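You operate a simulated robot arm through the tools that you are given. There is no shell and no other tool. Be economical: measure what you need, move in short steps, check, and stop when the job is done.

The job below is to be done with a simulated robot arm. You get a single attempt, and the scene is never put back.

JOB
Test the green spring plunger: 30 N or more, green tray by the vice; less, blue bin.
Fine: table in, lever to its stop, table out; hands clear of the ram; lever ends up.

The check looks at the end state, three seconds after you hand in, the way a careful person would. Anything else that was tipped, shoved, dropped, spilled or broken makes it a failure.

ROBOT AND FRAMES
A 7-joint arm with a two-finger parallel gripper, fixed in place. Base frame: the origin is at the foot of the arm, x ahead of it, y to its left, z up; the work surface is at about z = 86.2. Units: cm, degrees, N and s.
Its first joint turns from -166.0 to 166.0 degrees. Payload 4.4 kg.
The tool frame sits at the grasp point between the pads (the TCP): z along the fingers, y along the line on which they close. The tips reach 2.3 cm beyond it. Largest opening 9.4 cm; finger width 3.8, thickness 1; the body of the gripper, 5.4 by 9.6 cm, starts 3.9 cm behind the TCP.
Orientation is told as [roll, pitch, yaw] about the base's x, y, z axes, in that order, counted from this pose: with the fingers straight down and closing along the base's y, the tool's x points along the base's -x, its y along +y and its z along -z.

CONTROLS
- The arm moves only by the tool jog_arm. Its argument "rows" is a list of rows, each a list of 2 entries, a list of its own where there are three numbers: the shift along the base's x, y, z in cm, then the turn, a rotation vector about the base's x, y, z in degrees. In form: [[[tx, ty, tz], [wx, wy, wz]], ...]. A call has 1 to 12 rows; each row is the pose to reach, as a shift and turn from the pose commanded when the call began. "fingers" is the gripper command, from -1 (shut) to 1 (fully open), values between in proportion, set as the call begins (left out, the last holds). A row lasts 0.2 s, in which the tool goes at most 5 cm and 8.6 degrees; a call with a longer step from one row to the next is refused whole, and so is a gripper value outside its range. Where a pose cannot be reached the arm comes as near as it can. A force on the tool above 90 N (or 10 N above the force at the start of the call, whichever is more), or a blocked arm, ends the call early, and 0.2 s more pass. The fingers move at their own pace (about 7.2 cm/s each) and stop on an object; they squeeze with about 21 N. The grip force told is the motor's: it shows also when the fingers shut on nothing. Time passes only in rows, and 0.2 s behind the last, so rows that repeat a pose let the fingers close. It gives the time, the measured TCP pose, the force on the tool (base axes), the opening and the grip force at its end, in the units of the frame above (readings bear some noise).
- Cameras (640 x 400 px; columns grow to the right, rows downward): "scene" is fixed at [4.75, 50.19, 157.51]; the picture's right is [-0.06, -1.00, 0.00], its down [-0.69, 0.04, -0.72] and it looks along [0.72, -0.05, -0.69] (base axes); focal length 318 px, centre (320, 200). "wrist" rides on the gripper at [-3.9, 0, -4.4] in the tool frame; the picture's right is [0.00, -1.00, 0.00], its down [0.97, 0.00, -0.24] and it looks along [0.24, 0.00, 0.97] (tool axes); focal length 218 px, centre (320, 200).
- snapshot(camera): a new picture of that camera. The clock stands still meanwhile.
- pixel_to_xyz(camera, pixels): for up to 12 pixels [column, row] of the newest picture of that camera ("zoom" is the newest enlarged one), the place [x, y, z] in the base frame of the surface seen there, good to about 0.2 cm. The clock stands still meanwhile.
- close_up(camera, box): a new picture of the part [left, top, right, bottom] of that camera's present view, enlarged. The clock stands still meanwhile.
- hand_in(): hands the job in; it is judged then, once.

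Keep the steps short. Do not move on a guess: measure, check each grasp and each placing, and mend mistakes. In all there are 80 turns and 34 pictures (those below and enlarged ones count). Leave the gripper open and the arm clear of the work at the hand-in unless told otherwise, and finish with a single line.

The tools are called after ">>>" as name(argument=value, ...) on one line, values as JSON. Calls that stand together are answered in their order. jog_arm: Moves the arm, as the interface text tells. Its arguments: {"type":"object","properties":{"rows":{"type":"array","items":{"type":"array"}},"fingers":{"type":"number"}},"required":["rows"]} The other tools are called the same way: snapshot (camera) takes a picture; pixel_to_xyz (camera, pixels) gives the place of the surface under pixels of a picture; close_up (camera, box) takes an enlarged picture of a part of a camera's view; hand_in () hands the job in.

At the start:

```text
time_s: 0.0
tcp_pos: [58.04, 46.78, 128.73]
tool_rot: [0.0, 0.0, -0.1]
ft_force: [0.2, -0.8, 0.8]
opening: 9.42
grasp_force: 0.1
```

scene: 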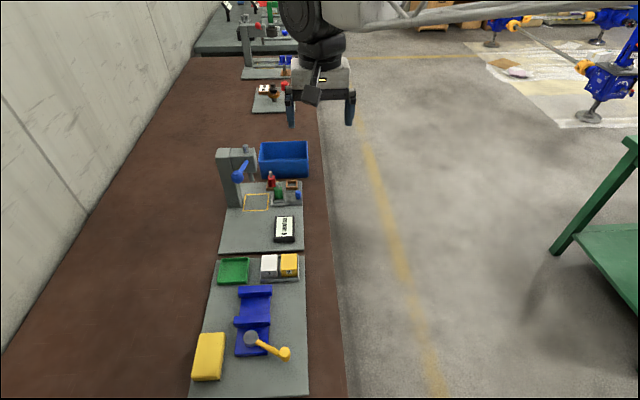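
wrist: 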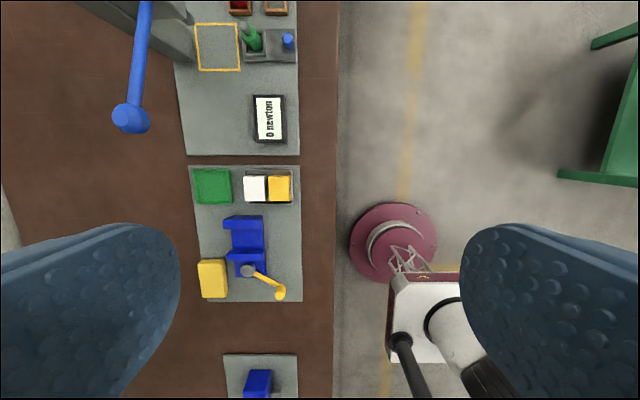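

I see a press with a blue lever, a small sliding table, a display, a green tray and a blue bin. I'll enlarge the press area first.

>>> close_up(camera="scene", box=[200, 130, 328, 210])

>>> close_up(camera="wrist", box=[100, 0, 340, 150])

```text
5.00 times, centred on (264, 170) of scene
```

zoom: 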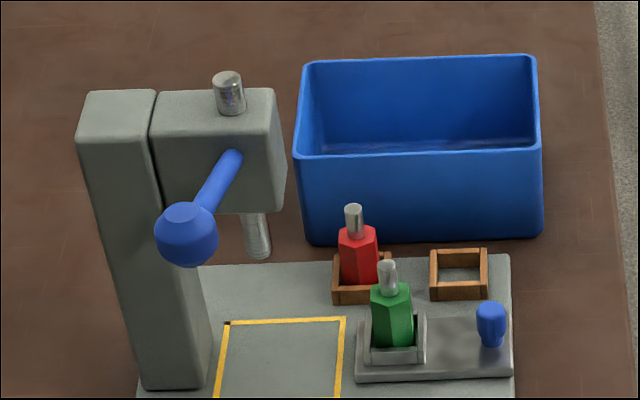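

```text
2.67 times, centred on (220, 75) of wrist
```

zoom: 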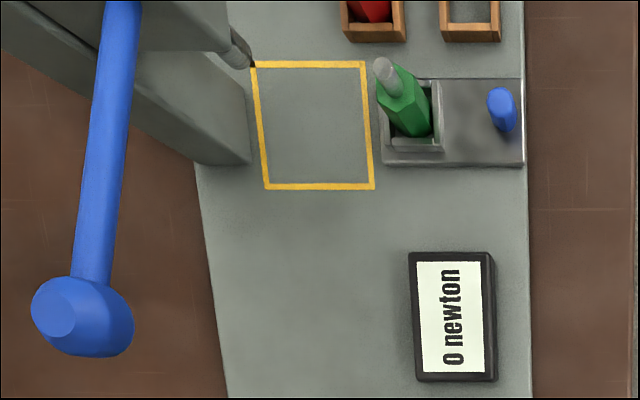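

The green plunger already stands in the sliding table's nest; the blue knob is its handle. I'll measure the key points.

>>> pixel_to_xyz(camera="zoom", pixels=[[503, 110], [390, 75], [405, 100], [480, 100], [520, 162], [383, 150], [253, 64], [375, 186], [365, 64], [265, 186], [55, 310], [105, 150]])

>>> pixel_to_xyz(camera="scene", pixels=[[240, 177], [246, 160], [251, 180], [246, 147], [298, 192], [277, 184], [230, 155], [234, 271], [284, 162], [262, 150], [306, 150], [284, 178]])

>>> close_up(camera="scene", box=[208, 180, 336, 260])

```text
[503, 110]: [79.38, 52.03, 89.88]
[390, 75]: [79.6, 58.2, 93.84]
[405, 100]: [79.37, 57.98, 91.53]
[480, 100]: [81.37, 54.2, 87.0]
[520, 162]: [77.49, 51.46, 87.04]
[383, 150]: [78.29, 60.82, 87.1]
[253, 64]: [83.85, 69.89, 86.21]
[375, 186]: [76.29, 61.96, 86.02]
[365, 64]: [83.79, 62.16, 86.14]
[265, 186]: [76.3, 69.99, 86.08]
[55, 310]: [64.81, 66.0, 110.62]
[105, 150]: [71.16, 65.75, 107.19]
```

```text
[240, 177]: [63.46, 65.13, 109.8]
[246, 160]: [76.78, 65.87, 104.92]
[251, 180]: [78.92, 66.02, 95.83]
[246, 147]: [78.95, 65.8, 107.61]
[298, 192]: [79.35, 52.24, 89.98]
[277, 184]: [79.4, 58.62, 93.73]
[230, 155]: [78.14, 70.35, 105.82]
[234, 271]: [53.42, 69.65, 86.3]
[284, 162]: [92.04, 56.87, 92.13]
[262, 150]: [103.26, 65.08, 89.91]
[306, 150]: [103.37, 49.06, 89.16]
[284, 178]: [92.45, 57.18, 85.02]
```

```text
5.00 times, centred on (272, 220) of scene
```

zoom: 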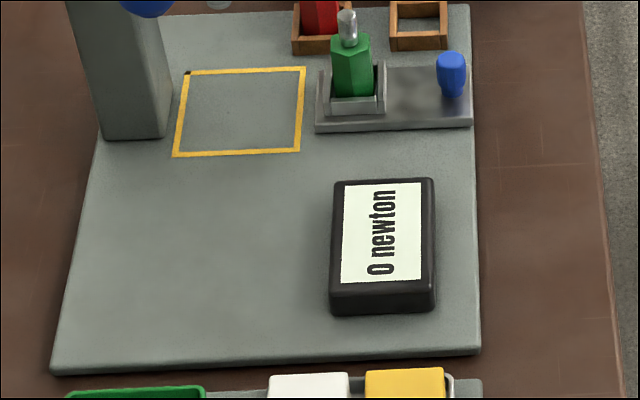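

The table has to slide about 7.5 cm in +y to bring the plunger under the ram. Next I'll check clearances: press head, red plunger, wooden boxes, lever and green tray.

>>> pixel_to_xyz(camera="scene", pixels=[[254, 170], [255, 150], [233, 170], [270.5, 173], [271, 180], [288, 186], [296, 189], [251, 172], [278, 195], [283, 205], [301, 204], [272, 204]])

>>> pixel_to_xyz(camera="zoom", pixels=[[345, 15], [318, 130], [470, 128], [355, 108], [378, 70], [330, 70], [350, 40], [350, 75], [452, 57], [452, 75], [340, 305], [425, 180]])

```text
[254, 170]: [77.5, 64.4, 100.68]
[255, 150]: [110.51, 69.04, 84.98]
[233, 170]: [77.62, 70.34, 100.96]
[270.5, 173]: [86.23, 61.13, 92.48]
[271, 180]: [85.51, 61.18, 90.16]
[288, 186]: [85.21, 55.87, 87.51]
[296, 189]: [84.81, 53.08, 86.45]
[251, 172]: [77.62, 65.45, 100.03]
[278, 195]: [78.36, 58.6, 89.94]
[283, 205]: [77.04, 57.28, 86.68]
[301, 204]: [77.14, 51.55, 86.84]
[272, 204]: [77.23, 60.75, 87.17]
```

```text
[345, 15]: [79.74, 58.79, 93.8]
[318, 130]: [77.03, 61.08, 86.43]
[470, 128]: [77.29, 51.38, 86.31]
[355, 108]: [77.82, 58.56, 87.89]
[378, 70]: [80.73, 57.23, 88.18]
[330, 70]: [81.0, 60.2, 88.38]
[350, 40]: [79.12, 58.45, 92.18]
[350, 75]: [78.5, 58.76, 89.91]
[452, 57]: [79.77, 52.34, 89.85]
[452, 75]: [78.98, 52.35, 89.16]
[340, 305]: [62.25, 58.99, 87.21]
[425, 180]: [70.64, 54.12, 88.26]
```

Knob is at about (79.9, 52.3), its top at z 90.3. The plunger is at (80, 58.7) and the ram at (80, 66). I'll go above and to the -y side of the knob, turn the gripper -90° so it closes along x with the camera side away from the ram, and half-close it.

>>> jog_arm(rows=[[[2, 0, -2], [0, 0, -8.2]], [[4, 0, -4], [0, 0, -16.4]], [[6, 0, -6], [0, 0, -24.6]], [[8, 0, -8], [0, 0, -32.8]], [[10, 0, -10], [0, 0, -41]], [[12, 0, -12], [0, 0, -49.2]], [[14, 0, -14], [0, 0, -57.4]], [[16, 0, -16], [0, 0, -65.6]], [[18, 0, -18], [0, 0, -73.8]], [[20, 0, -20], [0, 0, -82]], [[21.9, 0, -22], [0, 0, -89.9]]], fingers=-0.15)

```text
time_s: 2.4
tcp_pos: [80.01, 46.55, 106.7]
tool_rot: [0.0, 0.0, -90.1]
ft_force: [0.4, -0.1, 0.7]
opening: 4.0
grasp_force: 0.1
```

Now I'll tilt 20° so the body leans away from the ram, and stop short of the knob.

>>> jog_arm(rows=[[[0, 1, -3], [7, 0, 0]], [[0, 2, -6], [14, 0, 0]], [[-0.1, 3, -9.3], [20, 0, 0]], [[-0.1, 3, -9.3], [20, 0, 0]]])

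>>> snapshot(camera="wrist")

```text
time_s: 3.4
tcp_pos: [79.92, 49.74, 97.14]
tool_rot: [0.0, 20.0, -90.0]
ft_force: [-0.7, 0.6, 0.3]
opening: 3.98
grasp_force: 0.1
```

```text
28 pictures are left
```

wrist: 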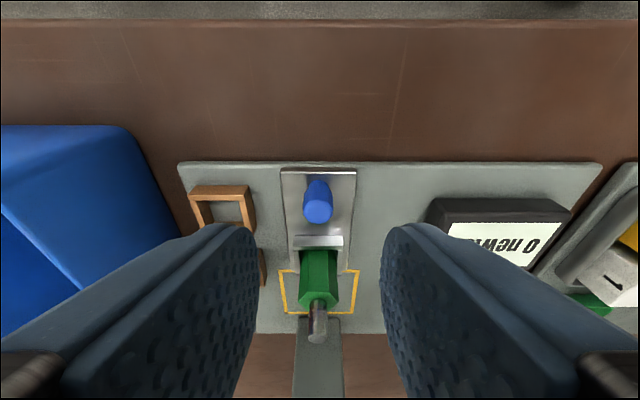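

The knob is centred between the fingers (317, 200). Advancing to straddle it, with the tips kept just above the plate.

>>> jog_arm(rows=[[[0, 0.8, -2.2], [0, 0, 0]], [[0, 1.6, -4.4], [0, 0, 0]], [[0, 2.45, -6.6], [0, 0, 0]], [[0, 2.45, -6.6], [0, 0, 0]]])

>>> snapshot(camera="wrist")

```text
time_s: 4.4
tcp_pos: [79.85, 52.16, 90.67]
tool_rot: [-0.1, 20.0, -89.9]
ft_force: [-0.1, -0.8, 0.7]
opening: 4.0
grasp_force: 0.1
```

```text
27 pictures are left
```

wrist: 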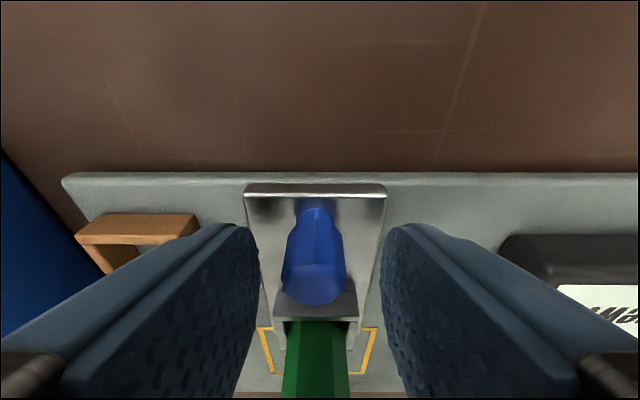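

The knob is between the pads, so I'll close on it.

>>> jog_arm(rows=[[[0, 0, 0], [0, 0, 0]], [[0, 0, 0], [0, 0, 0]], [[0, 0, 0], [0, 0, 0]]], fingers=-1)

```text
time_s: 5.2
tcp_pos: [79.94, 52.03, 90.71]
tool_rot: [0.1, 20.0, -89.9]
ft_force: [31.1, 0.6, 1.1]
opening: 1.8
grasp_force: 21.2
```

Held at 1.8 cm, but a 31 N sideways load says I'm slightly off centre. I'll ease +0.2 cm in x.

>>> jog_arm(rows=[[[0.1, 0, 0], [0, 0, 0]], [[0.2, 0, 0], [0, 0, 0]]])

```text
time_s: 5.8
tcp_pos: [79.95, 52.15, 90.68]
tool_rot: [-0.1, 20.0, -89.9]
ft_force: [-14.2, -1.4, 7.4]
opening: 1.77
grasp_force: 21.1
```

The load has reversed to -14 N, so it's nearly centred. I'll back off 0.06 and slide the table in +y by 3 cm as a first step.

>>> jog_arm(rows=[[[-0.06, 0, 0], [0, 0, 0]], [[-0.06, 0.5, 0], [0, 0, 0]], [[-0.06, 1, 0], [0, 0, 0]], [[-0.06, 1.5, 0], [0, 0, 0]], [[-0.06, 2, 0], [0, 0, 0]], [[-0.06, 2.5, 0], [0, 0, 0]], [[-0.06, 3, 0], [0, 0, 0]]])

>>> close_up(camera="scene", box=[200, 130, 328, 210])

```text
time_s: 7.4
tcp_pos: [80.05, 55.16, 90.67]
tool_rot: [-0.1, 20.0, -90.1]
ft_force: [-36.9, 0.8, -1.8]
opening: 1.77
grasp_force: 20.5
```

```text
5.00 times, centred on (264, 170) of scene
```

zoom: 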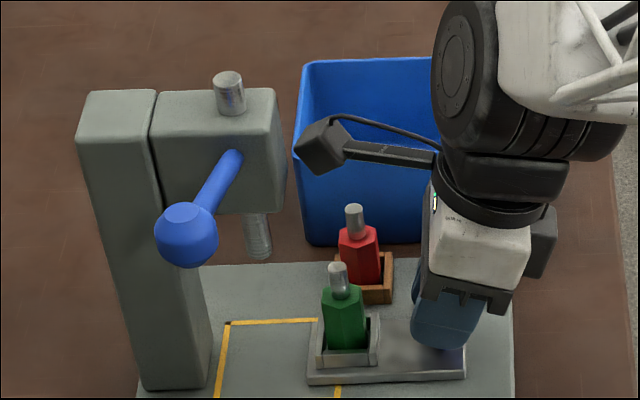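

The table follows. But a black box on the wrist sticks out toward the press head, so I'll measure both before going on.

>>> pixel_to_xyz(camera="zoom", pixels=[[322, 155], [300, 147], [340, 172], [305, 130], [390, 155], [268, 150], [274, 100], [340, 270], [255, 252], [262, 110], [345, 300], [450, 180]])

```text
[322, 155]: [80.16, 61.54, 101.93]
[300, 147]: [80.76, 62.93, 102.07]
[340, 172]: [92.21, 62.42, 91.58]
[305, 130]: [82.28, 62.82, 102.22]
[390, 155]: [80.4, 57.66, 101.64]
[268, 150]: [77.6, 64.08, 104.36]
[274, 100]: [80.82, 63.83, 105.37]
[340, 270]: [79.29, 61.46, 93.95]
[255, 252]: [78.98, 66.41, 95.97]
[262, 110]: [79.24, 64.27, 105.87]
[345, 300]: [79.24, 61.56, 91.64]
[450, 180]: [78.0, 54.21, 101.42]
```

The box reaches y≈63, level with the head's side face at y≈63.7, so going on this way would hit the press. I'll let go, back out, and turn the gripper the other way so the box faces -y.

>>> jog_arm(rows=[[[-0.1, 0, 0], [0, 0, 0]], [[-0.1, 0, 0], [0, 0, 0]], [[-0.1, -0.4, 1], [0, 0, 0]], [[-0.1, -1.4, 4], [0, 0, 0]], [[-0.1, -2.9, 8], [0, 0, 0]], [[-0.1, -5, 12], [-6, 0, 0]], [[-0.1, -8, 16], [-13, 0, 0]], [[-0.1, -11, 20], [-20, 0, 0]]], fingers=-0.15)

>>> jog_arm(rows=[[[0, 0, 0], [0, 0, 8.2]], [[0, 0, 0], [0, 0, 16.4]], [[0, 0, 0], [0, 0, 24.6]], [[0, 0, 0], [0, 0, 32.8]], [[0, 0, 0], [0, 0, 41]], [[0, 0, 0], [0, 0, 49.2]], [[0, 0, 0], [0, 0, 57.4]], [[0, 0, 0], [0, 0, 65.6]], [[0, 0, 0], [0, 0, 73.8]], [[0, 0, 0], [0, 0, 82]], [[0, 0, 0], [0, 0, 90]]])

>>> jog_arm(rows=[[[0, 0, 0], [0, 0, 8.2]], [[0, 0, 0], [0, 0, 16.4]], [[0, 0, 0], [0, 0, 24.6]], [[0, 0, 0], [0, 0, 32.8]], [[0, 0, 0], [0, 0, 41]], [[0, 0, 0], [0, 0, 49.2]], [[0, 0, 0], [0, 0, 57.4]], [[0, 0, 0], [0, 0, 65.6]], [[0, 0, 0], [0, 0, 73.8]], [[0, 0, 0], [0, 0, 82]], [[0, 0, 0], [0, 0, 90]]])

>>> snapshot(camera="scene")

```text
time_s: 9.2
tcp_pos: [79.89, 44.1, 110.66]
tool_rot: [-0.2, -0.3, -89.9]
ft_force: [0.6, -0.1, -0.6]
opening: 4.01
grasp_force: 0.0
```

```text
time_s: 11.6
tcp_pos: [80.07, 44.12, 110.69]
tool_rot: [0.0, 0.0, 0.2]
ft_force: [1.4, -0.1, 0.6]
opening: 4.01
grasp_force: 0.0
```

```text
time_s: 14.0
tcp_pos: [79.95, 44.09, 110.91]
tool_rot: [0.1, -0.1, 90.2]
ft_force: [0.4, 0.5, 0.1]
opening: 4.02
grasp_force: 0.1
```

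```text
25 pictures are left
```

scene: 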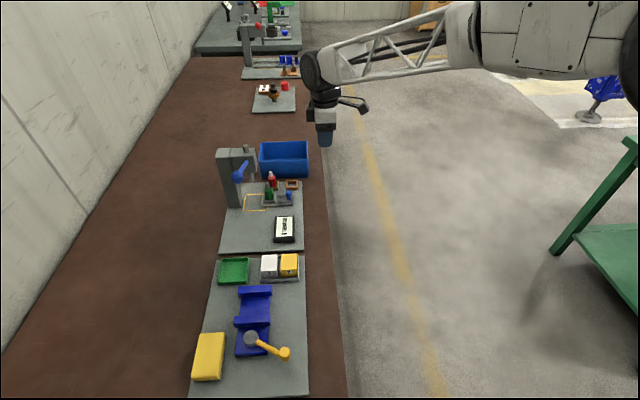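

The box now faces -y. Tilting 20° again and approaching the knob, now at about y 55.3.

>>> jog_arm(rows=[[[0, 2.8, -4.1], [7, 0, 0]], [[0, 5.6, -8.2], [14, 0, 0]], [[0, 8.4, -12.5], [20, 0, 0]], [[0, 8.4, -12.5], [20, 0, 0]]])

>>> snapshot(camera="wrist")

>>> close_up(camera="scene", box=[200, 130, 328, 210])

```text
refused: row 3 steps farther than a row can; nothing moved
```

```text
24 pictures are left
```

wrist: 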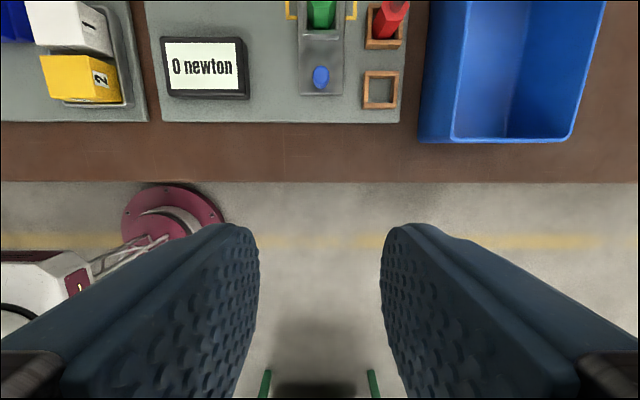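

```text
5.00 times, centred on (264, 170) of scene
```

zoom: 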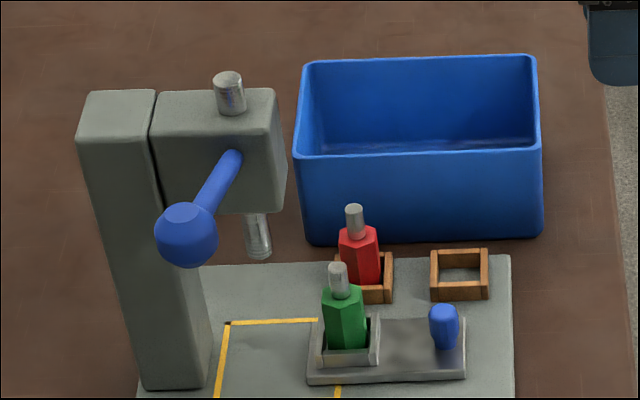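

That was refused because one step was too long, so nothing moved. I'll use smaller steps and measure the knob too.

>>> pixel_to_xyz(camera="zoom", pixels=[[445, 315], [340, 272], [255, 250]])

>>> jog_arm(rows=[[[0, 2, -3], [5, 0, 0]], [[0, 4, -6], [10, 0, 0]], [[0, 6, -9], [15, 0, 0]], [[0, 8.4, -12.5], [20, 0, 0]], [[0, 8.4, -12.5], [20, 0, 0]]])

>>> snapshot(camera="wrist")

```text
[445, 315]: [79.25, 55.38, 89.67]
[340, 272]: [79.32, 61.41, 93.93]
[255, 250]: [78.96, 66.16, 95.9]
```

```text
time_s: 15.2
tcp_pos: [80.11, 52.61, 98.17]
tool_rot: [0.0, -20.0, 90.1]
ft_force: [0.3, -0.4, 0.1]
opening: 4.0
grasp_force: 0.0
```

```text
22 pictures are left
```

wrist: 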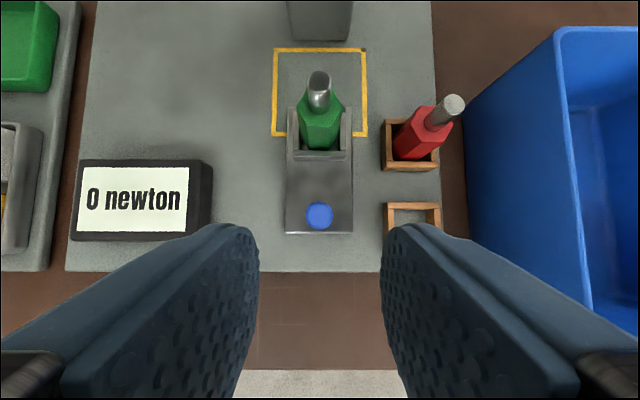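

Knob is centred at (319, 215). Advancing onto it, then gripping.

>>> jog_arm(rows=[[[-0.05, 0.9, -2.5], [0, 0, 0]], [[-0.05, 1.8, -5], [0, 0, 0]], [[-0.05, 2.75, -7.5], [0, 0, 0]], [[-0.05, 2.75, -7.5], [0, 0, 0]]])

>>> jog_arm(rows=[[[0, 0, 0], [0, 0, 0]], [[0, 0, 0], [0, 0, 0]], [[0, 0, 0], [0, 0, 0]]], fingers=-1)

```text
time_s: 16.2
tcp_pos: [79.75, 55.3, 90.57]
tool_rot: [0.0, -20.0, 90.1]
ft_force: [-0.4, 0.0, -0.3]
opening: 4.0
grasp_force: 0.0
```

```text
time_s: 17.0
tcp_pos: [79.94, 55.19, 90.72]
tool_rot: [-0.1, -20.0, 89.9]
ft_force: [19.0, 0.1, 0.2]
opening: 1.79
grasp_force: 21.3
```

Gripped at 1.79 cm. Sliding in by 3.6 cm, with +0.1 cm in x to relieve the side load.

>>> jog_arm(rows=[[[0.08, 0.4, 0], [0, 0, 0]], [[0.08, 0.9, 0], [0, 0, 0]], [[0.08, 1.4, 0], [0, 0, 0]], [[0.08, 1.9, 0], [0, 0, 0]], [[0.08, 2.4, 0], [0, 0, 0]], [[0.08, 2.9, 0], [0, 0, 0]], [[0.08, 3.3, 0], [0, 0, 0]], [[0.08, 3.6, 0], [0, 0, 0]]])

>>> close_up(camera="scene", box=[200, 130, 328, 210])

```text
time_s: 18.8
tcp_pos: [80.01, 58.83, 90.67]
tool_rot: [0.1, -20.0, 90.0]
ft_force: [11.6, -1.5, 0.2]
opening: 1.8
grasp_force: 21.7
```

```text
5.00 times, centred on (264, 170) of scene
```

zoom: 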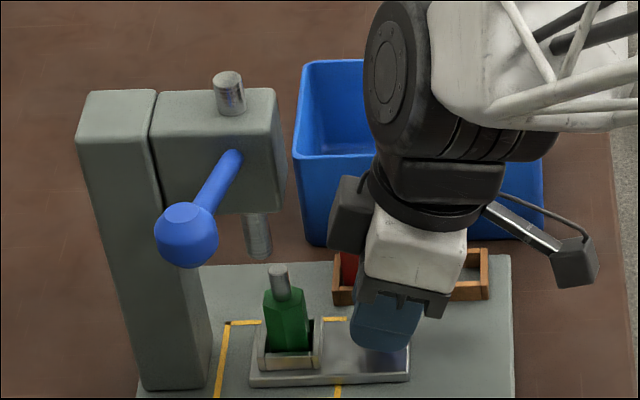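

The rod is about 1.2 cm short of the ram axis, and the gripper block still has 2 cm or more to the head. I'll creep in and watch the force for the end stop.

>>> jog_arm(rows=[[[0, 0.25, 0], [0, 0, 0]], [[0, 0.5, 0], [0, 0, 0]], [[0, 0.75, 0], [0, 0, 0]], [[0, 1.0, 0], [0, 0, 0]], [[0, 1.2, 0], [0, 0, 0]], [[0, 1.2, 0], [0, 0, 0]]])

>>> close_up(camera="scene", box=[200, 130, 328, 210])

```text
time_s: 20.2
tcp_pos: [80.06, 60.07, 90.85]
tool_rot: [0.0, -20.0, 90.1]
ft_force: [-4.4, -17.8, -2.1]
opening: 1.78
grasp_force: 20.7
```

```text
5.00 times, centred on (264, 170) of scene
```

zoom: 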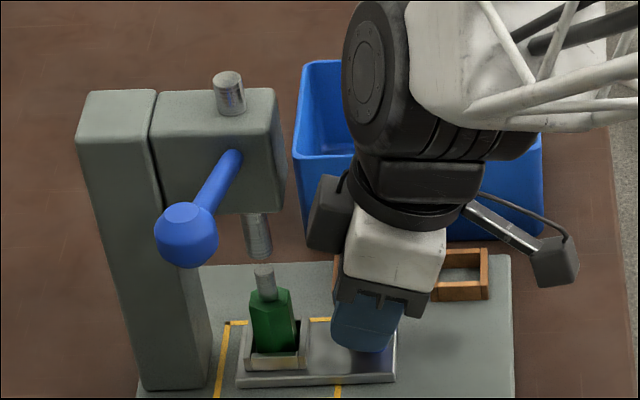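

There's -17.8 N along y, which suggests the end stop. I'll check that rod and ram line up, and nudge 0.2 cm to confirm the stop.

>>> pixel_to_xyz(camera="zoom", pixels=[[264, 270], [264, 282], [257, 240], [257, 250], [283, 150]])

>>> jog_arm(rows=[[[0, 0.1, 0], [0, 0, 0]], [[0, 0.2, 0], [0, 0, 0]], [[0, 0.2, 0], [0, 0, 0]]])

```text
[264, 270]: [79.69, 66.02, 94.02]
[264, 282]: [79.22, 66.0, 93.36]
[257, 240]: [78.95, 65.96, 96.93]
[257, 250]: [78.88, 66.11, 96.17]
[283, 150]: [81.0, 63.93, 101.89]
```

```text
time_s: 21.0
tcp_pos: [79.97, 60.29, 90.76]
tool_rot: [-0.1, -20.0, 90.1]
ft_force: [0.0, -19.2, 1.3]
opening: 1.8
grasp_force: 21.1
```

Rod and ram are aligned (y 66.0 for both), and the table is against its stop. I'll release, back out along the tool axis and return upright.

>>> jog_arm(rows=[[[0, -0.2, 0], [0, 0, 0]], [[0, -0.2, 0], [0, 0, 0]], [[0, -0.5, 1], [0, 0, 0]], [[0, -1.6, 4], [0, 0, 0]], [[0, -3.1, 8], [0, 0, 0]], [[-1, -6, 12], [-6, 0, 0]], [[-2, -9, 16], [-13, 0, 0]], [[-4, -12, 20], [-20, 0, 0]], [[-6, -12, 24], [-20, 0, 0]]], fingers=-0.15)

>>> jog_arm(rows=[[[0, 0, 0], [0, 0, -8.2]], [[0, 0, 0], [0, 0, -16.4]], [[-2, 0, 1], [0, 0, -24.6]], [[-4, 0, 2], [0, 0, -32.8]], [[-6, 0, 3], [0, 0, -41]], [[-8, 0, 4], [0, 0, -49.2]], [[-9, 0, 5], [0, 0, -57.4]], [[-10, 0, 6], [0, 0, -65.6]], [[-10, 1, 6], [0, 0, -73.8]], [[-10, 2, 6], [0, 0, -82]], [[-10, 3, 6], [0, 0, -90]]], fingers=0.3)

>>> close_up(camera="scene", box=[200, 130, 328, 210])

>>> snapshot(camera="wrist")

```text
refused: row 6 steps farther than a row can; nothing moved
```

```text
time_s: 23.4
tcp_pos: [70.02, 63.19, 96.5]
tool_rot: [-0.1, -19.9, 0.0]
ft_force: [-7.4, 3.4, -13.5]
opening: 6.11
grasp_force: 0.0
```

```text
5.00 times, centred on (264, 170) of scene
```

zoom: 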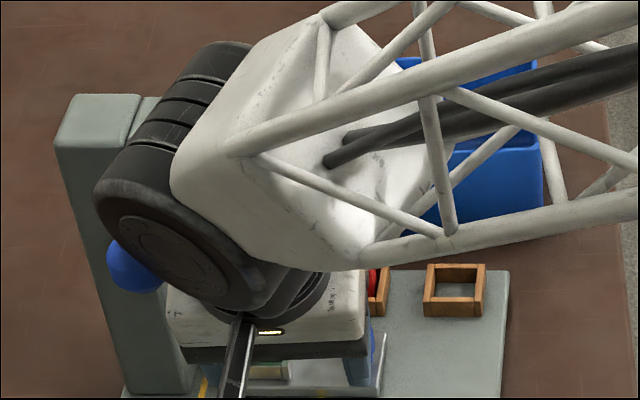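

```text
18 pictures are left
```

wrist: 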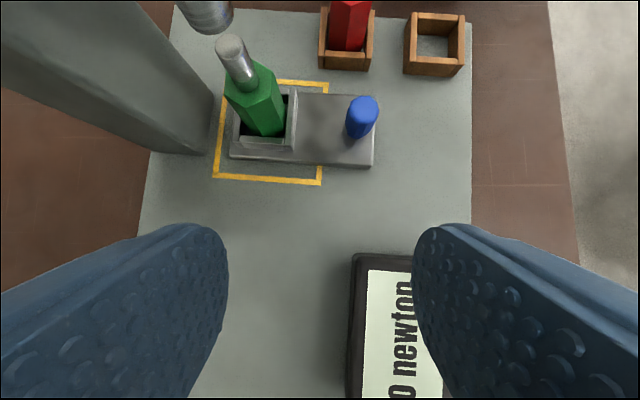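

The first call was refused, and the second should never have been queued behind it. It turned the arm next to the press, there's contact (-13 N), and the fixture may have shifted. I'll back straight away in -y, slowly, and then look.

>>> jog_arm(rows=[[[0, -1, 0], [0, 0, 0]], [[0, -2, 0], [0, 0, 0]], [[0, -4, 0], [0, 0, 0]], [[0, -6, 0], [0, 0, 0]], [[0, -9, 0], [0, 0, 0]], [[0, -12, 0], [0, 0, 0]], [[0, -15, 2], [0, 0, 0]], [[0, -18, 5], [0, 0, 0]], [[0, -20, 9], [0, 0, 0]]])

>>> snapshot(camera="scene")

```text
time_s: 25.4
tcp_pos: [69.83, 43.27, 105.61]
tool_rot: [-0.1, -19.9, 0.2]
ft_force: [-0.3, -0.1, -0.1]
opening: 6.11
grasp_force: 0.1
```

```text
17 pictures are left
```

scene: 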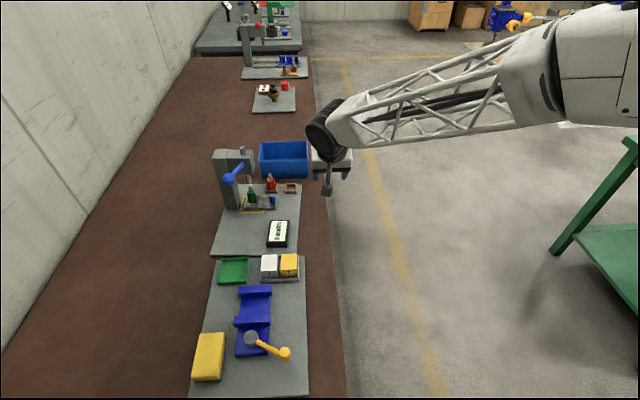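

The arm is clear and everything is still standing, but the press plate has been turned a few degrees. I'll measure how far.

>>> close_up(camera="scene", box=[192, 140, 320, 220])

>>> pixel_to_xyz(camera="zoom", pixels=[[200, 180], [225, 175]])

>>> close_up(camera="scene", box=[200, 180, 328, 260])

```text
5.00 times, centred on (256, 180) of scene
```

zoom: 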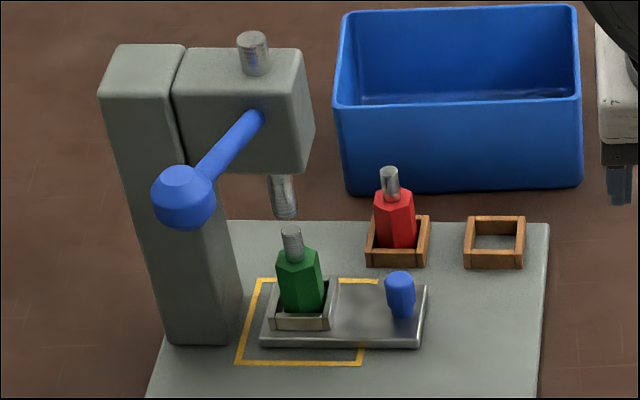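

```text
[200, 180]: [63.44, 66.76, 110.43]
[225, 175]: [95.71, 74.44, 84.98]
```

```text
5.00 times, centred on (264, 220) of scene
```

zoom: 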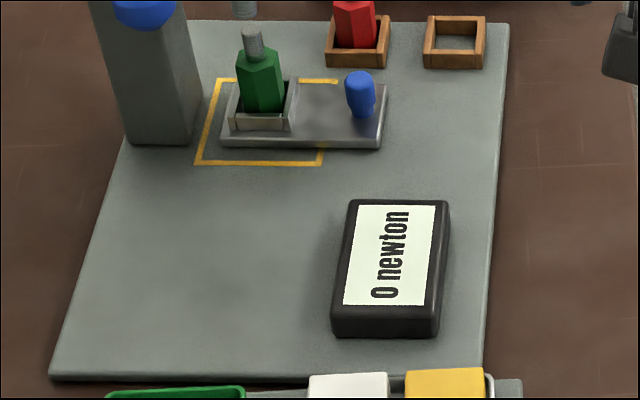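

>>> pixel_to_xyz(camera="zoom", pixels=[[218, 81], [197, 162], [321, 163], [507, 27], [483, 368], [54, 370], [252, 42], [360, 85], [425, 220], [340, 330], [388, 375], [244, 8]])

```text
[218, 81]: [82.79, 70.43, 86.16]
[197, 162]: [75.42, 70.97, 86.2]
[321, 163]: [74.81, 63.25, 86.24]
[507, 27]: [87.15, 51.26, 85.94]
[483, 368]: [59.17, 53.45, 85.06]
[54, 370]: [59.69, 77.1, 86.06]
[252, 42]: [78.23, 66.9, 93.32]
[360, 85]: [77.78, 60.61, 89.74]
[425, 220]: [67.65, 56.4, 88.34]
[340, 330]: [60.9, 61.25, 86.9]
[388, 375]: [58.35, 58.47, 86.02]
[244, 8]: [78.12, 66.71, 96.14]
```

The plate turned about -4° and shifted about (-1.3, +0.9) cm. Nothing has fallen, and the rod is still under the ram (y 66.9 against 66.7). I'll put the plate back after the test. First I'll lift, straighten the tool and close the fingers.

>>> jog_arm(rows=[[[-1, 0, 4], [0, 7, 0]], [[-2, 0, 8], [0, 14, 0]], [[-4, 0, 12], [0, 20, 0]], [[-5.8, 0, 15], [0, 20, 0]], [[-5.8, 0, 15], [0, 20, 0]]], fingers=-1)

```text
time_s: 26.6
tcp_pos: [64.18, 43.25, 120.91]
tool_rot: [0.1, 0.0, 0.0]
ft_force: [-0.4, 0.2, 0.7]
opening: 0.0
grasp_force: 21.3
```

Upright and closed. Now moving at height to above the lever ball, centre about (64.5, 67, 109.6).

>>> jog_arm(rows=[[[0, 4.5, 0], [0, 0, 0]], [[0, 9, 0], [0, 0, 0]], [[0, 13.5, 0], [0, 0, 0]], [[0, 18, 0], [0, 0, 0]], [[0, 22, 0], [0, 0, -2]], [[0, 23.7, 0], [0, 0, -4]], [[0, 23.7, -2], [0, 0, -4]], [[0, 23.7, -4], [0, 0, -4]], [[0, 23.7, -4], [0, 0, -4]]])

>>> close_up(camera="scene", box=[176, 130, 304, 210])

```text
time_s: 28.6
tcp_pos: [64.18, 66.88, 116.69]
tool_rot: [0.0, 0.0, -3.9]
ft_force: [-1.3, -0.3, -0.3]
opening: 0.0
grasp_force: 21.2
```

```text
5.00 times, centred on (240, 170) of scene
```

zoom: 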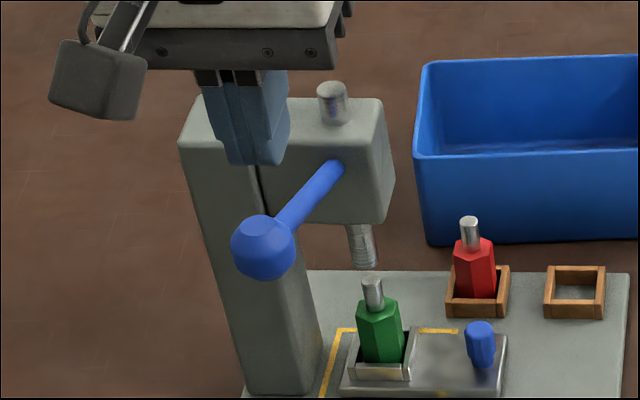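

The fingers are right over the ball. Pressing down in small steps.

>>> jog_arm(rows=[[[0, 0, -1], [0, 0, 0]], [[0, 0, -2], [0, 0, 0]], [[0, 0, -2.7], [0, 0, 0]], [[0, 0, -3.3], [0, 0, 0]], [[0, 0, -3.9], [0, 0, 0]], [[0, 0, -4.5], [0, 0, 0]], [[0, 0, -5.1], [0, 0, 0]], [[0, 0, -5.7], [0, 0, 0]], [[0, 0, -6.3], [0, 0, 0]]])

>>> close_up(camera="scene", box=[176, 130, 304, 210])

```text
time_s: 30.6
tcp_pos: [64.19, 66.99, 110.41]
tool_rot: [0.0, 0.0, -3.9]
ft_force: [-1.1, -0.3, 1.0]
opening: 0.02
grasp_force: 20.6
```

```text
5.00 times, centred on (240, 170) of scene
```

zoom: 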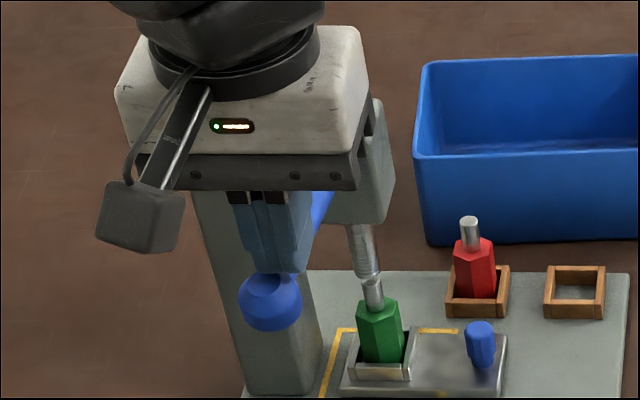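

The ram has come down to about the plunger rod. Continuing slowly to the stop.

>>> jog_arm(rows=[[[0, 0, -0.4], [0, 0, 0]], [[0, 0, -0.8], [0, 0, 0]], [[0, 0, -1.2], [0, 0, 0]], [[0, 0, -1.6], [0, 0, 0]], [[0, 0, -2.0], [0, 0, 0]], [[0, 0, -2.4], [0, 0, 0]], [[0, 0, -2.8], [0, 0, 0]], [[0, 0, -3.2], [0, 0, 0]], [[0, 0, -3.6], [0, 0, 0]], [[0, 0, -4.0], [0, 0, 0]], [[0, 0, -4.4], [0, 0, 0]], [[0, 0, -4.8], [0, 0, 0]]])

```text
time_s: 33.2
tcp_pos: [64.19, 66.96, 105.66]
tool_rot: [0.0, 0.0, -4.0]
ft_force: [4.4, 0.6, 7.6]
opening: 0.0
grasp_force: 21.1
```

Only 7.6 N so far, so the stop isn't reached. Continuing.

>>> jog_arm(rows=[[[0, 0, -0.4], [0, 0, 0]], [[0, 0, -0.8], [0, 0, 0]], [[0, 0, -1.2], [0, 0, 0]], [[0, 0, -1.6], [0, 0, 0]], [[0, 0, -2.0], [0, 0, 0]], [[0, 0, -2.4], [0, 0, 0]], [[0, 0, -2.8], [0, 0, 0]], [[0, 0, -3.2], [0, 0, 0]]])

>>> close_up(camera="scene", box=[176, 140, 336, 240])

```text
time_s: 35.0
tcp_pos: [64.14, 66.96, 102.58]
tool_rot: [0.1, -0.1, -3.9]
ft_force: [0.1, -3.4, 30.2]
opening: 0.0
grasp_force: 21.2
```

```text
4.00 times, centred on (256, 190) of scene
```

zoom: 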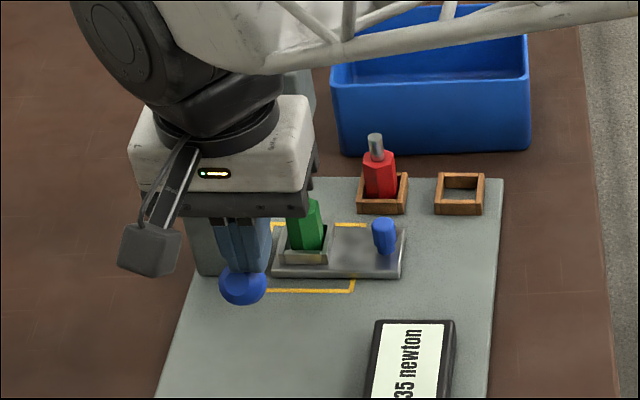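

The display reads 35 newton and tool force is 30 N. I'll press a little more to confirm it's at the stop, then read the display up close.

>>> jog_arm(rows=[[[0, 0, -0.15], [0, 0, 0]], [[0, 0, -0.3], [0, 0, 0]], [[0, 0, -0.3], [0, 0, 0]]])

>>> close_up(camera="scene", box=[240, 190, 320, 240])

```text
time_s: 35.8
tcp_pos: [64.17, 67.17, 102.54]
tool_rot: [0.2, -0.2, -3.9]
ft_force: [-18.1, -7.7, 73.1]
opening: 0.0
grasp_force: 21.4
```

```text
8.00 times, centred on (280, 215) of scene
```

zoom: 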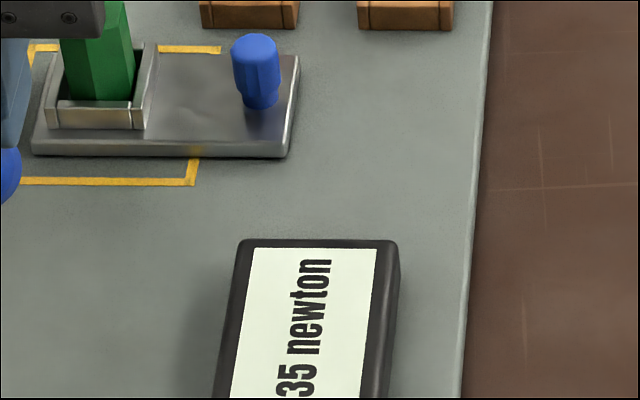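

It's firmly at the stop (73 N with no movement) and the reading is 35 N, so the plunger goes in the green tray. Raising slowly to see whether the lever follows.

>>> jog_arm(rows=[[[0, 0, 1], [0, 0, 0]], [[0, 0, 2.5], [0, 0, 0]], [[0, 0, 4], [0, 0, 0]], [[0, 0, 6], [0, 0, 0]], [[0, 0, 8], [0, 0, 0]], [[0, 0, 10], [0, 0, 0]], [[0, 0, 12], [0, 0, 0]], [[0, 0, 15], [0, 0, 0]], [[0, 0, 18.5], [0, 0, 0]]])

>>> close_up(camera="scene", box=[176, 130, 304, 210])

```text
time_s: 37.8
tcp_pos: [64.01, 67.02, 120.54]
tool_rot: [0.0, -0.1, -3.8]
ft_force: [0.3, -1.7, -1.1]
opening: 0.0
grasp_force: 20.8
```

```text
5.00 times, centred on (240, 170) of scene
```

zoom: 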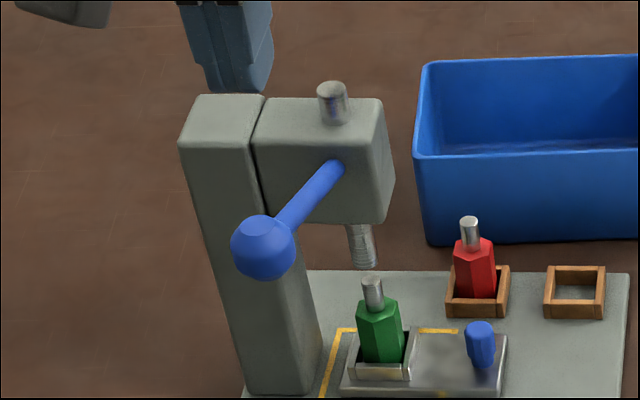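

The lever sprang back up. Now measure the knob and retreat to the -y side at height.

>>> pixel_to_xyz(camera="zoom", pixels=[[481, 330], [479, 350], [372, 285], [362, 255], [262, 235]])

>>> jog_arm(rows=[[[0, -4.5, 0], [0, 0, 4]], [[0, -9, 0], [0, 0, 4]], [[2, -13, 0], [0, 0, 4]], [[5, -16, 0], [0, 0, 4]], [[8, -19, 0], [0, 0, 4]], [[11, -22, -1], [0, 0, 4]], [[14.4, -23, -4], [0, 0, 4]]], fingers=-0.15)

```text
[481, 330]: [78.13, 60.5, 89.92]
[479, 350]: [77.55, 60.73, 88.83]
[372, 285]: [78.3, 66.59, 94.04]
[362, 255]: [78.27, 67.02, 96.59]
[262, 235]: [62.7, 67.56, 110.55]
```

```text
time_s: 39.4
tcp_pos: [78.58, 44.01, 116.79]
tool_rot: [0.0, -0.1, 0.2]
ft_force: [0.0, -0.7, 1.2]
opening: 4.01
grasp_force: 0.1
```

Knob centre is about (78.5, 60.7). Now turning to yaw +86° to match the plate, with the box facing -y.

>>> jog_arm(rows=[[[0, 0, 0], [0, 0, 8.2]], [[0, 0, 0], [0, 0, 16.4]], [[0, 0, 0], [0, 0, 24.6]], [[0, 0, 0], [0, 0, 32.8]], [[0, 0, 0], [0, 0, 41]], [[0, 0, 0], [0, 0, 49.2]], [[0, 0, 0], [0, 0, 57.4]], [[0, 0, 0], [0, 0, 65.6]], [[0, 0, 0], [0, 0, 73.8]], [[0, 0, 0], [0, 0, 82]], [[0, 0, 0], [0, 0, 86]]])

```text
time_s: 41.8
tcp_pos: [78.55, 43.94, 116.77]
tool_rot: [0.0, 0.0, 86.2]
ft_force: [0.5, 0.3, -0.5]
opening: 4.01
grasp_force: 0.1
```

Approaching the knob with the 20° tilt, stopping 8 cm short to check.

>>> jog_arm(rows=[[[0, 2.5, -3.6], [4, 0, 0]], [[0, 5, -7.2], [8, 0, 0]], [[0, 7.5, -10.8], [12, 0, 0]], [[0, 10, -14.4], [16, 0, 0]], [[0, 12, -16.6], [20, 0, 0]], [[0, 13.9, -18.6], [20, 0, 0]], [[0, 13.9, -18.6], [20, 0, 0]]])

>>> snapshot(camera="wrist")

```text
time_s: 43.4
tcp_pos: [78.61, 57.92, 98.19]
tool_rot: [1.3, -20.0, 85.8]
ft_force: [0.6, 0.2, 0.4]
opening: 4.01
grasp_force: 0.1
```

```text
9 pictures are left
```

wrist: 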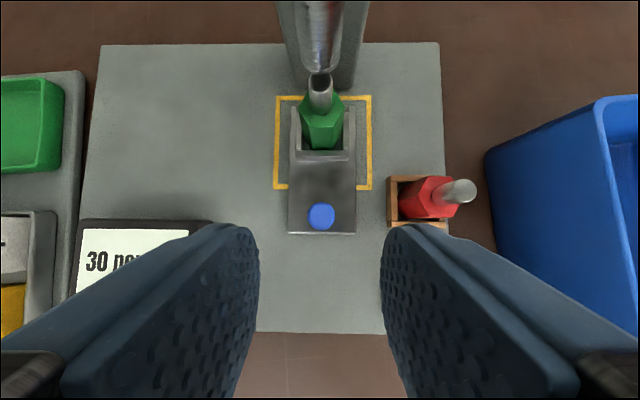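

Knob is centred. But the display now starts with "30", not 35, so I need to read it closely before judging.

>>> close_up(camera="wrist", box=[60, 210, 220, 310])

>>> close_up(camera="scene", box=[240, 200, 320, 250])

```text
4.00 times, centred on (140, 260) of wrist
```

zoom: 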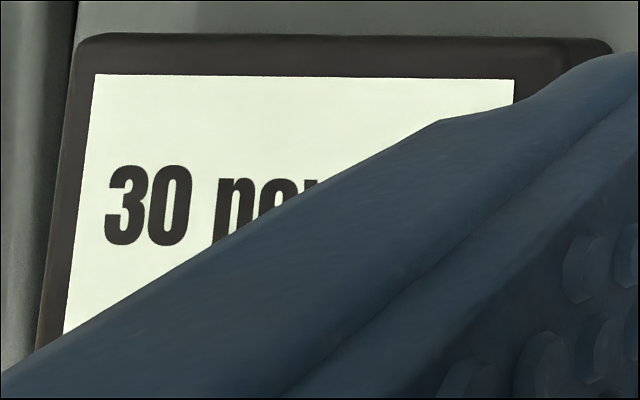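

```text
8.00 times, centred on (280, 225) of scene
```

zoom: 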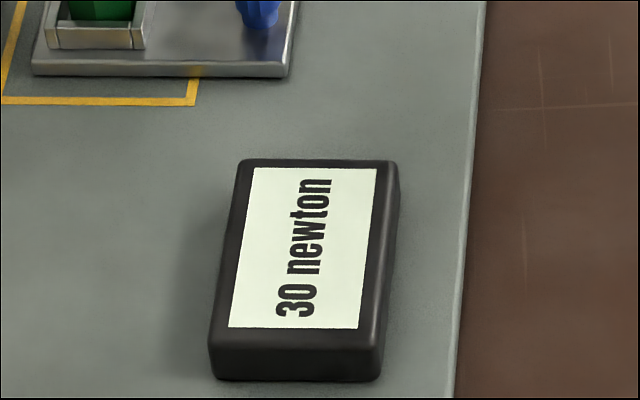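

It shows 35 at the stop and 30 now, 7.5 s later, so it may be drifting. Before pulling the table out I'll grip the knob, which takes time, and then read again.

>>> jog_arm(rows=[[[-0.1, 0.9, -2.5], [0, 0, 0]], [[-0.1, 1.8, -5], [0, 0, 0]], [[-0.1, 2.75, -7.5], [0, 0, 0]], [[-0.1, 2.75, -7.5], [0, 0, 0]]])

>>> jog_arm(rows=[[[0, 0, 0], [0, 0, 0]], [[0, 0, 0], [0, 0, 0]], [[0, 0, 0], [0, 0, 0]], [[0, 0, 0], [0, 0, 0]], [[0, 0, 0], [0, 0, 0]], [[0, 0, 0], [0, 0, 0]], [[0, 0, 0], [0, 0, 0]], [[0, 0, 0], [0, 0, 0]]], fingers=-1)

>>> close_up(camera="scene", box=[208, 160, 336, 240])

```text
time_s: 44.4
tcp_pos: [78.45, 60.57, 90.82]
tool_rot: [1.3, -20.0, 85.9]
ft_force: [-0.2, 0.7, -0.2]
opening: 4.02
grasp_force: 0.2
```

```text
time_s: 46.2
tcp_pos: [78.58, 60.66, 90.61]
tool_rot: [1.3, -20.0, 85.8]
ft_force: [40.9, -3.2, -4.5]
opening: 2.04
grasp_force: 20.5
```

```text
5.00 times, centred on (272, 200) of scene
```

zoom: 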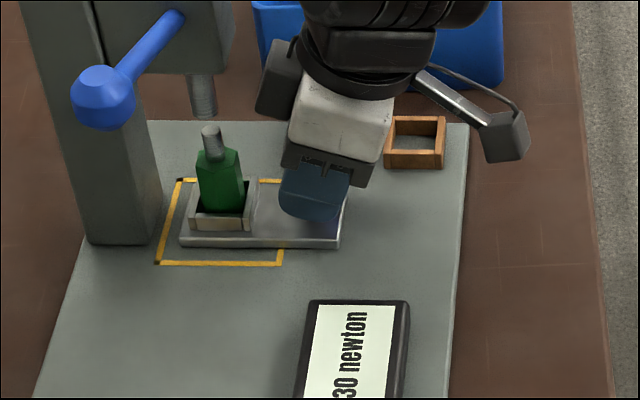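

Still 30 newton and stable. It read 35 at the stop and holds 30, both at or above 30 N, so green tray. Now pulling the table out along the plate's turned -y axis, easing the side load (+0.15 in x) first.

>>> jog_arm(rows=[[[0.15, 0, 0], [0, 0, 0]], [[0.1, -0.7, 0], [0, 0, 0]], [[0.05, -1.4, 0], [0, 0, 0]], [[0.0, -2.1, 0], [0, 0, 0]], [[-0.05, -2.8, 0], [0, 0, 0]], [[-0.1, -3.5, 0], [0, 0, 0]], [[-0.15, -4.2, 0], [0, 0, 0]], [[-0.2, -4.9, 0], [0, 0, 0]], [[-0.25, -5.6, 0], [0, 0, 0]], [[-0.3, -6.3, 0], [0, 0, 0]], [[-0.33, -6.8, 0], [0, 0, 0]], [[-0.35, -7.1, 0], [0, 0, 0]]])

```text
time_s: 48.8
tcp_pos: [78.16, 53.6, 90.62]
tool_rot: [1.3, -20.0, 85.9]
ft_force: [21.2, -1.9, 13.2]
opening: 1.8
grasp_force: 21.0
```

Sliding well. Creeping the last 0.6 cm to the outer stop.

>>> jog_arm(rows=[[[0.03, -0.2, 0], [0, 0, 0]], [[0.01, -0.4, 0], [0, 0, 0]], [[0.0, -0.6, 0], [0, 0, 0]], [[0.0, -0.6, 0], [0, 0, 0]]])

```text
time_s: 49.8
tcp_pos: [78.13, 52.99, 90.63]
tool_rot: [1.4, -20.1, 85.8]
ft_force: [12.6, 16.6, 6.8]
opening: 1.83
grasp_force: 21.0
```

Outer stop reached (16.6 N). Releasing, backing out along the tool axis and straightening up over the plunger; the steps are short enough this time.

>>> jog_arm(rows=[[[0, 0.2, 0], [0, 0, 0]], [[0, 0.2, 0], [0, 0, 0]], [[0, -0.3, 1.2], [0, 0, 0]], [[0, -1.5, 4.5], [0, 0, 0]], [[0, -2.8, 8], [0, 0, 0]], [[0, -2.8, 11], [-7, 0, 0]], [[0, -2.8, 13], [-14, 0, 0]], [[0, -2.8, 14], [-20, 0, 0]], [[0, -2.8, 14], [-20, 0, 0]]], fingers=-0.15)

```text
time_s: 51.8
tcp_pos: [78.12, 50.2, 104.63]
tool_rot: [0.0, 0.1, 86.0]
ft_force: [0.7, 0.4, -0.3]
opening: 4.02
grasp_force: 0.1
```

>>> close_up(camera="scene", box=[192, 160, 352, 260])

```text
4.00 times, centred on (272, 210) of scene
```

zoom: 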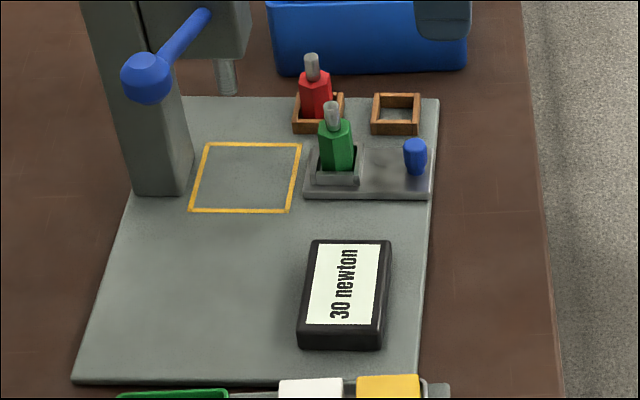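

The table is out and the plunger is upright. Measuring the plunger, the plate's current pose and the green tray.

>>> pixel_to_xyz(camera="zoom", pixels=[[331, 107], [332, 122], [336, 155], [322, 150], [351, 150], [207, 145], [190, 210], [290, 211], [300, 145], [311, 60], [435, 105], [415, 378]])

>>> pixel_to_xyz(camera="scene", pixels=[[221, 260], [248, 260], [219, 282], [246, 283], [234, 272], [234, 266], [228, 272], [241, 272]])

```text
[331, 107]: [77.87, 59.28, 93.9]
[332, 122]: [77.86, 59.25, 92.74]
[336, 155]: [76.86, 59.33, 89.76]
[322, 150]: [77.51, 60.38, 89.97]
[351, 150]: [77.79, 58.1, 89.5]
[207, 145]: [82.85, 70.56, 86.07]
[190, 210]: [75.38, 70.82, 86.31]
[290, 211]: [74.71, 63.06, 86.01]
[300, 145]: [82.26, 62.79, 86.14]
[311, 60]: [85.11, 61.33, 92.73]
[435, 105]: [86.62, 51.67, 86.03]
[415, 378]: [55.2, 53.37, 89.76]
```

```text
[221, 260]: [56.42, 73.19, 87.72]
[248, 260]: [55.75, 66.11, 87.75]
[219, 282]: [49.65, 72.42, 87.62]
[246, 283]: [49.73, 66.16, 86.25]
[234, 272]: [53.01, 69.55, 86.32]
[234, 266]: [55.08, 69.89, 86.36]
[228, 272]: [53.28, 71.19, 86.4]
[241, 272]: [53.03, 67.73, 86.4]
```

Plunger axis is about (78.2, 59.3). An upright tool would bring its camera block close to the press head, so I'll use the same 20° lean, with the pads closing along x. First a pose 8 cm short.

>>> jog_arm(rows=[[[0, 1.6, -1], [5, 0, 0]], [[0, 3.2, -2], [10, 0, 0]], [[0.1, 4.8, -4], [15, 0, 0]], [[0.1, 6.4, -5.6], [20, 0, 0]], [[0.1, 6.4, -5.6], [20, 0, 0]]], fingers=-0.1)

>>> snapshot(camera="wrist")

```text
time_s: 53.0
tcp_pos: [78.21, 56.55, 98.95]
tool_rot: [1.4, -20.0, 85.8]
ft_force: [0.0, 0.1, -0.8]
opening: 4.22
grasp_force: 0.1
```

```text
4 pictures are left
```

wrist: 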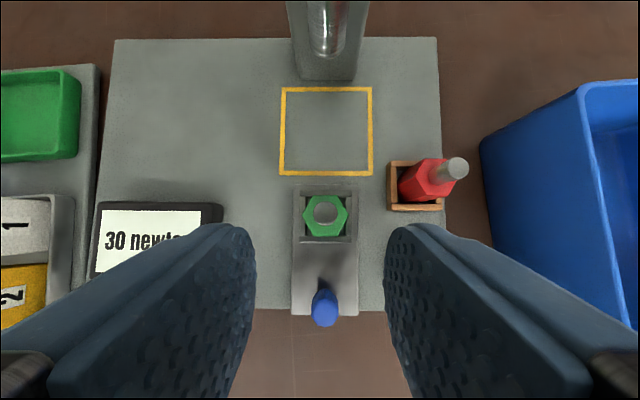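

The hex has corners facing ±x, so I'll turn the whole pose -30° about vertical to grip across flats. That also swings the gripper away from the red plunger. The plunger is slightly right of centre, so x ≈ 78.4.

>>> jog_arm(rows=[[[-0.3, 0.1, 0], [0, 0, -7.5]], [[-0.6, 0.2, 0], [0, 0, -15]], [[-0.9, 0.3, 0], [0, 0, -22.5]], [[-1.2, 0.4, 0], [0, 0, -30]], [[-1.2, 0.4, 0], [0, 0, -30]]])

>>> jog_arm(rows=[[[0.34, 0.6, -1.9], [0, 0, 0]], [[0.68, 1.2, -3.7], [0, 0, 0]], [[1.0, 1.75, -5.5], [0, 0, 0]], [[1.37, 2.37, -7.4], [0, 0, 0]], [[1.37, 2.37, -7.4], [0, 0, 0]]])

>>> snapshot(camera="wrist")

```text
time_s: 54.2
tcp_pos: [77.04, 56.95, 99.0]
tool_rot: [1.4, -20.0, 55.7]
ft_force: [0.3, 0.0, -0.2]
opening: 4.21
grasp_force: 0.0
```

```text
time_s: 55.4
tcp_pos: [78.39, 59.24, 91.53]
tool_rot: [1.4, -19.8, 55.8]
ft_force: [0.0, 0.7, 0.2]
opening: 4.22
grasp_force: 0.0
```

```text
3 pictures are left
```

wrist: 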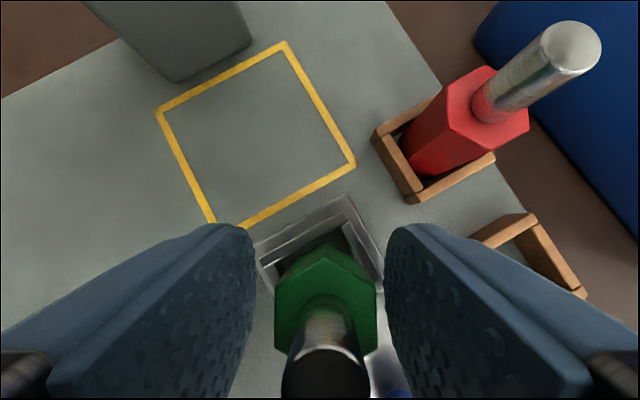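

The plunger is between the pads with its flats facing them. Closing, with a small hold.

>>> jog_arm(rows=[[[0, 0, 0], [0, 0, 0]], [[0, 0, 0], [0, 0, 0]], [[0, 0, 0], [0, 0, 0]], [[0, 0, 0], [0, 0, 0]]], fingers=-1)

```text
time_s: 56.4
tcp_pos: [78.51, 59.2, 91.64]
tool_rot: [1.4, -19.9, 55.8]
ft_force: [20.6, -3.4, 0.6]
opening: 2.43
grasp_force: 21.4
```

Held at 2.43 cm. Lifting straight up out of the nest.

>>> jog_arm(rows=[[[0.1, 0, 0.3], [0, 0, 0]], [[0.1, 0, 0.8], [0, 0, 0]], [[0.1, 0, 1.6], [0, 0, 0]], [[0.1, 0, 2.6], [0, 0, 0]], [[0.1, -0.3, 4], [0, 0, 0]], [[0.1, -1, 6], [0, 0, 0]], [[-1, -3, 9], [0, 0, 0]], [[-2, -5, 12], [0, 0, 0]]])

```text
time_s: 58.2
tcp_pos: [76.27, 54.34, 103.58]
tool_rot: [1.4, -20.0, 55.9]
ft_force: [-0.7, 0.2, -2.3]
opening: 2.37
grasp_force: 21.1
```

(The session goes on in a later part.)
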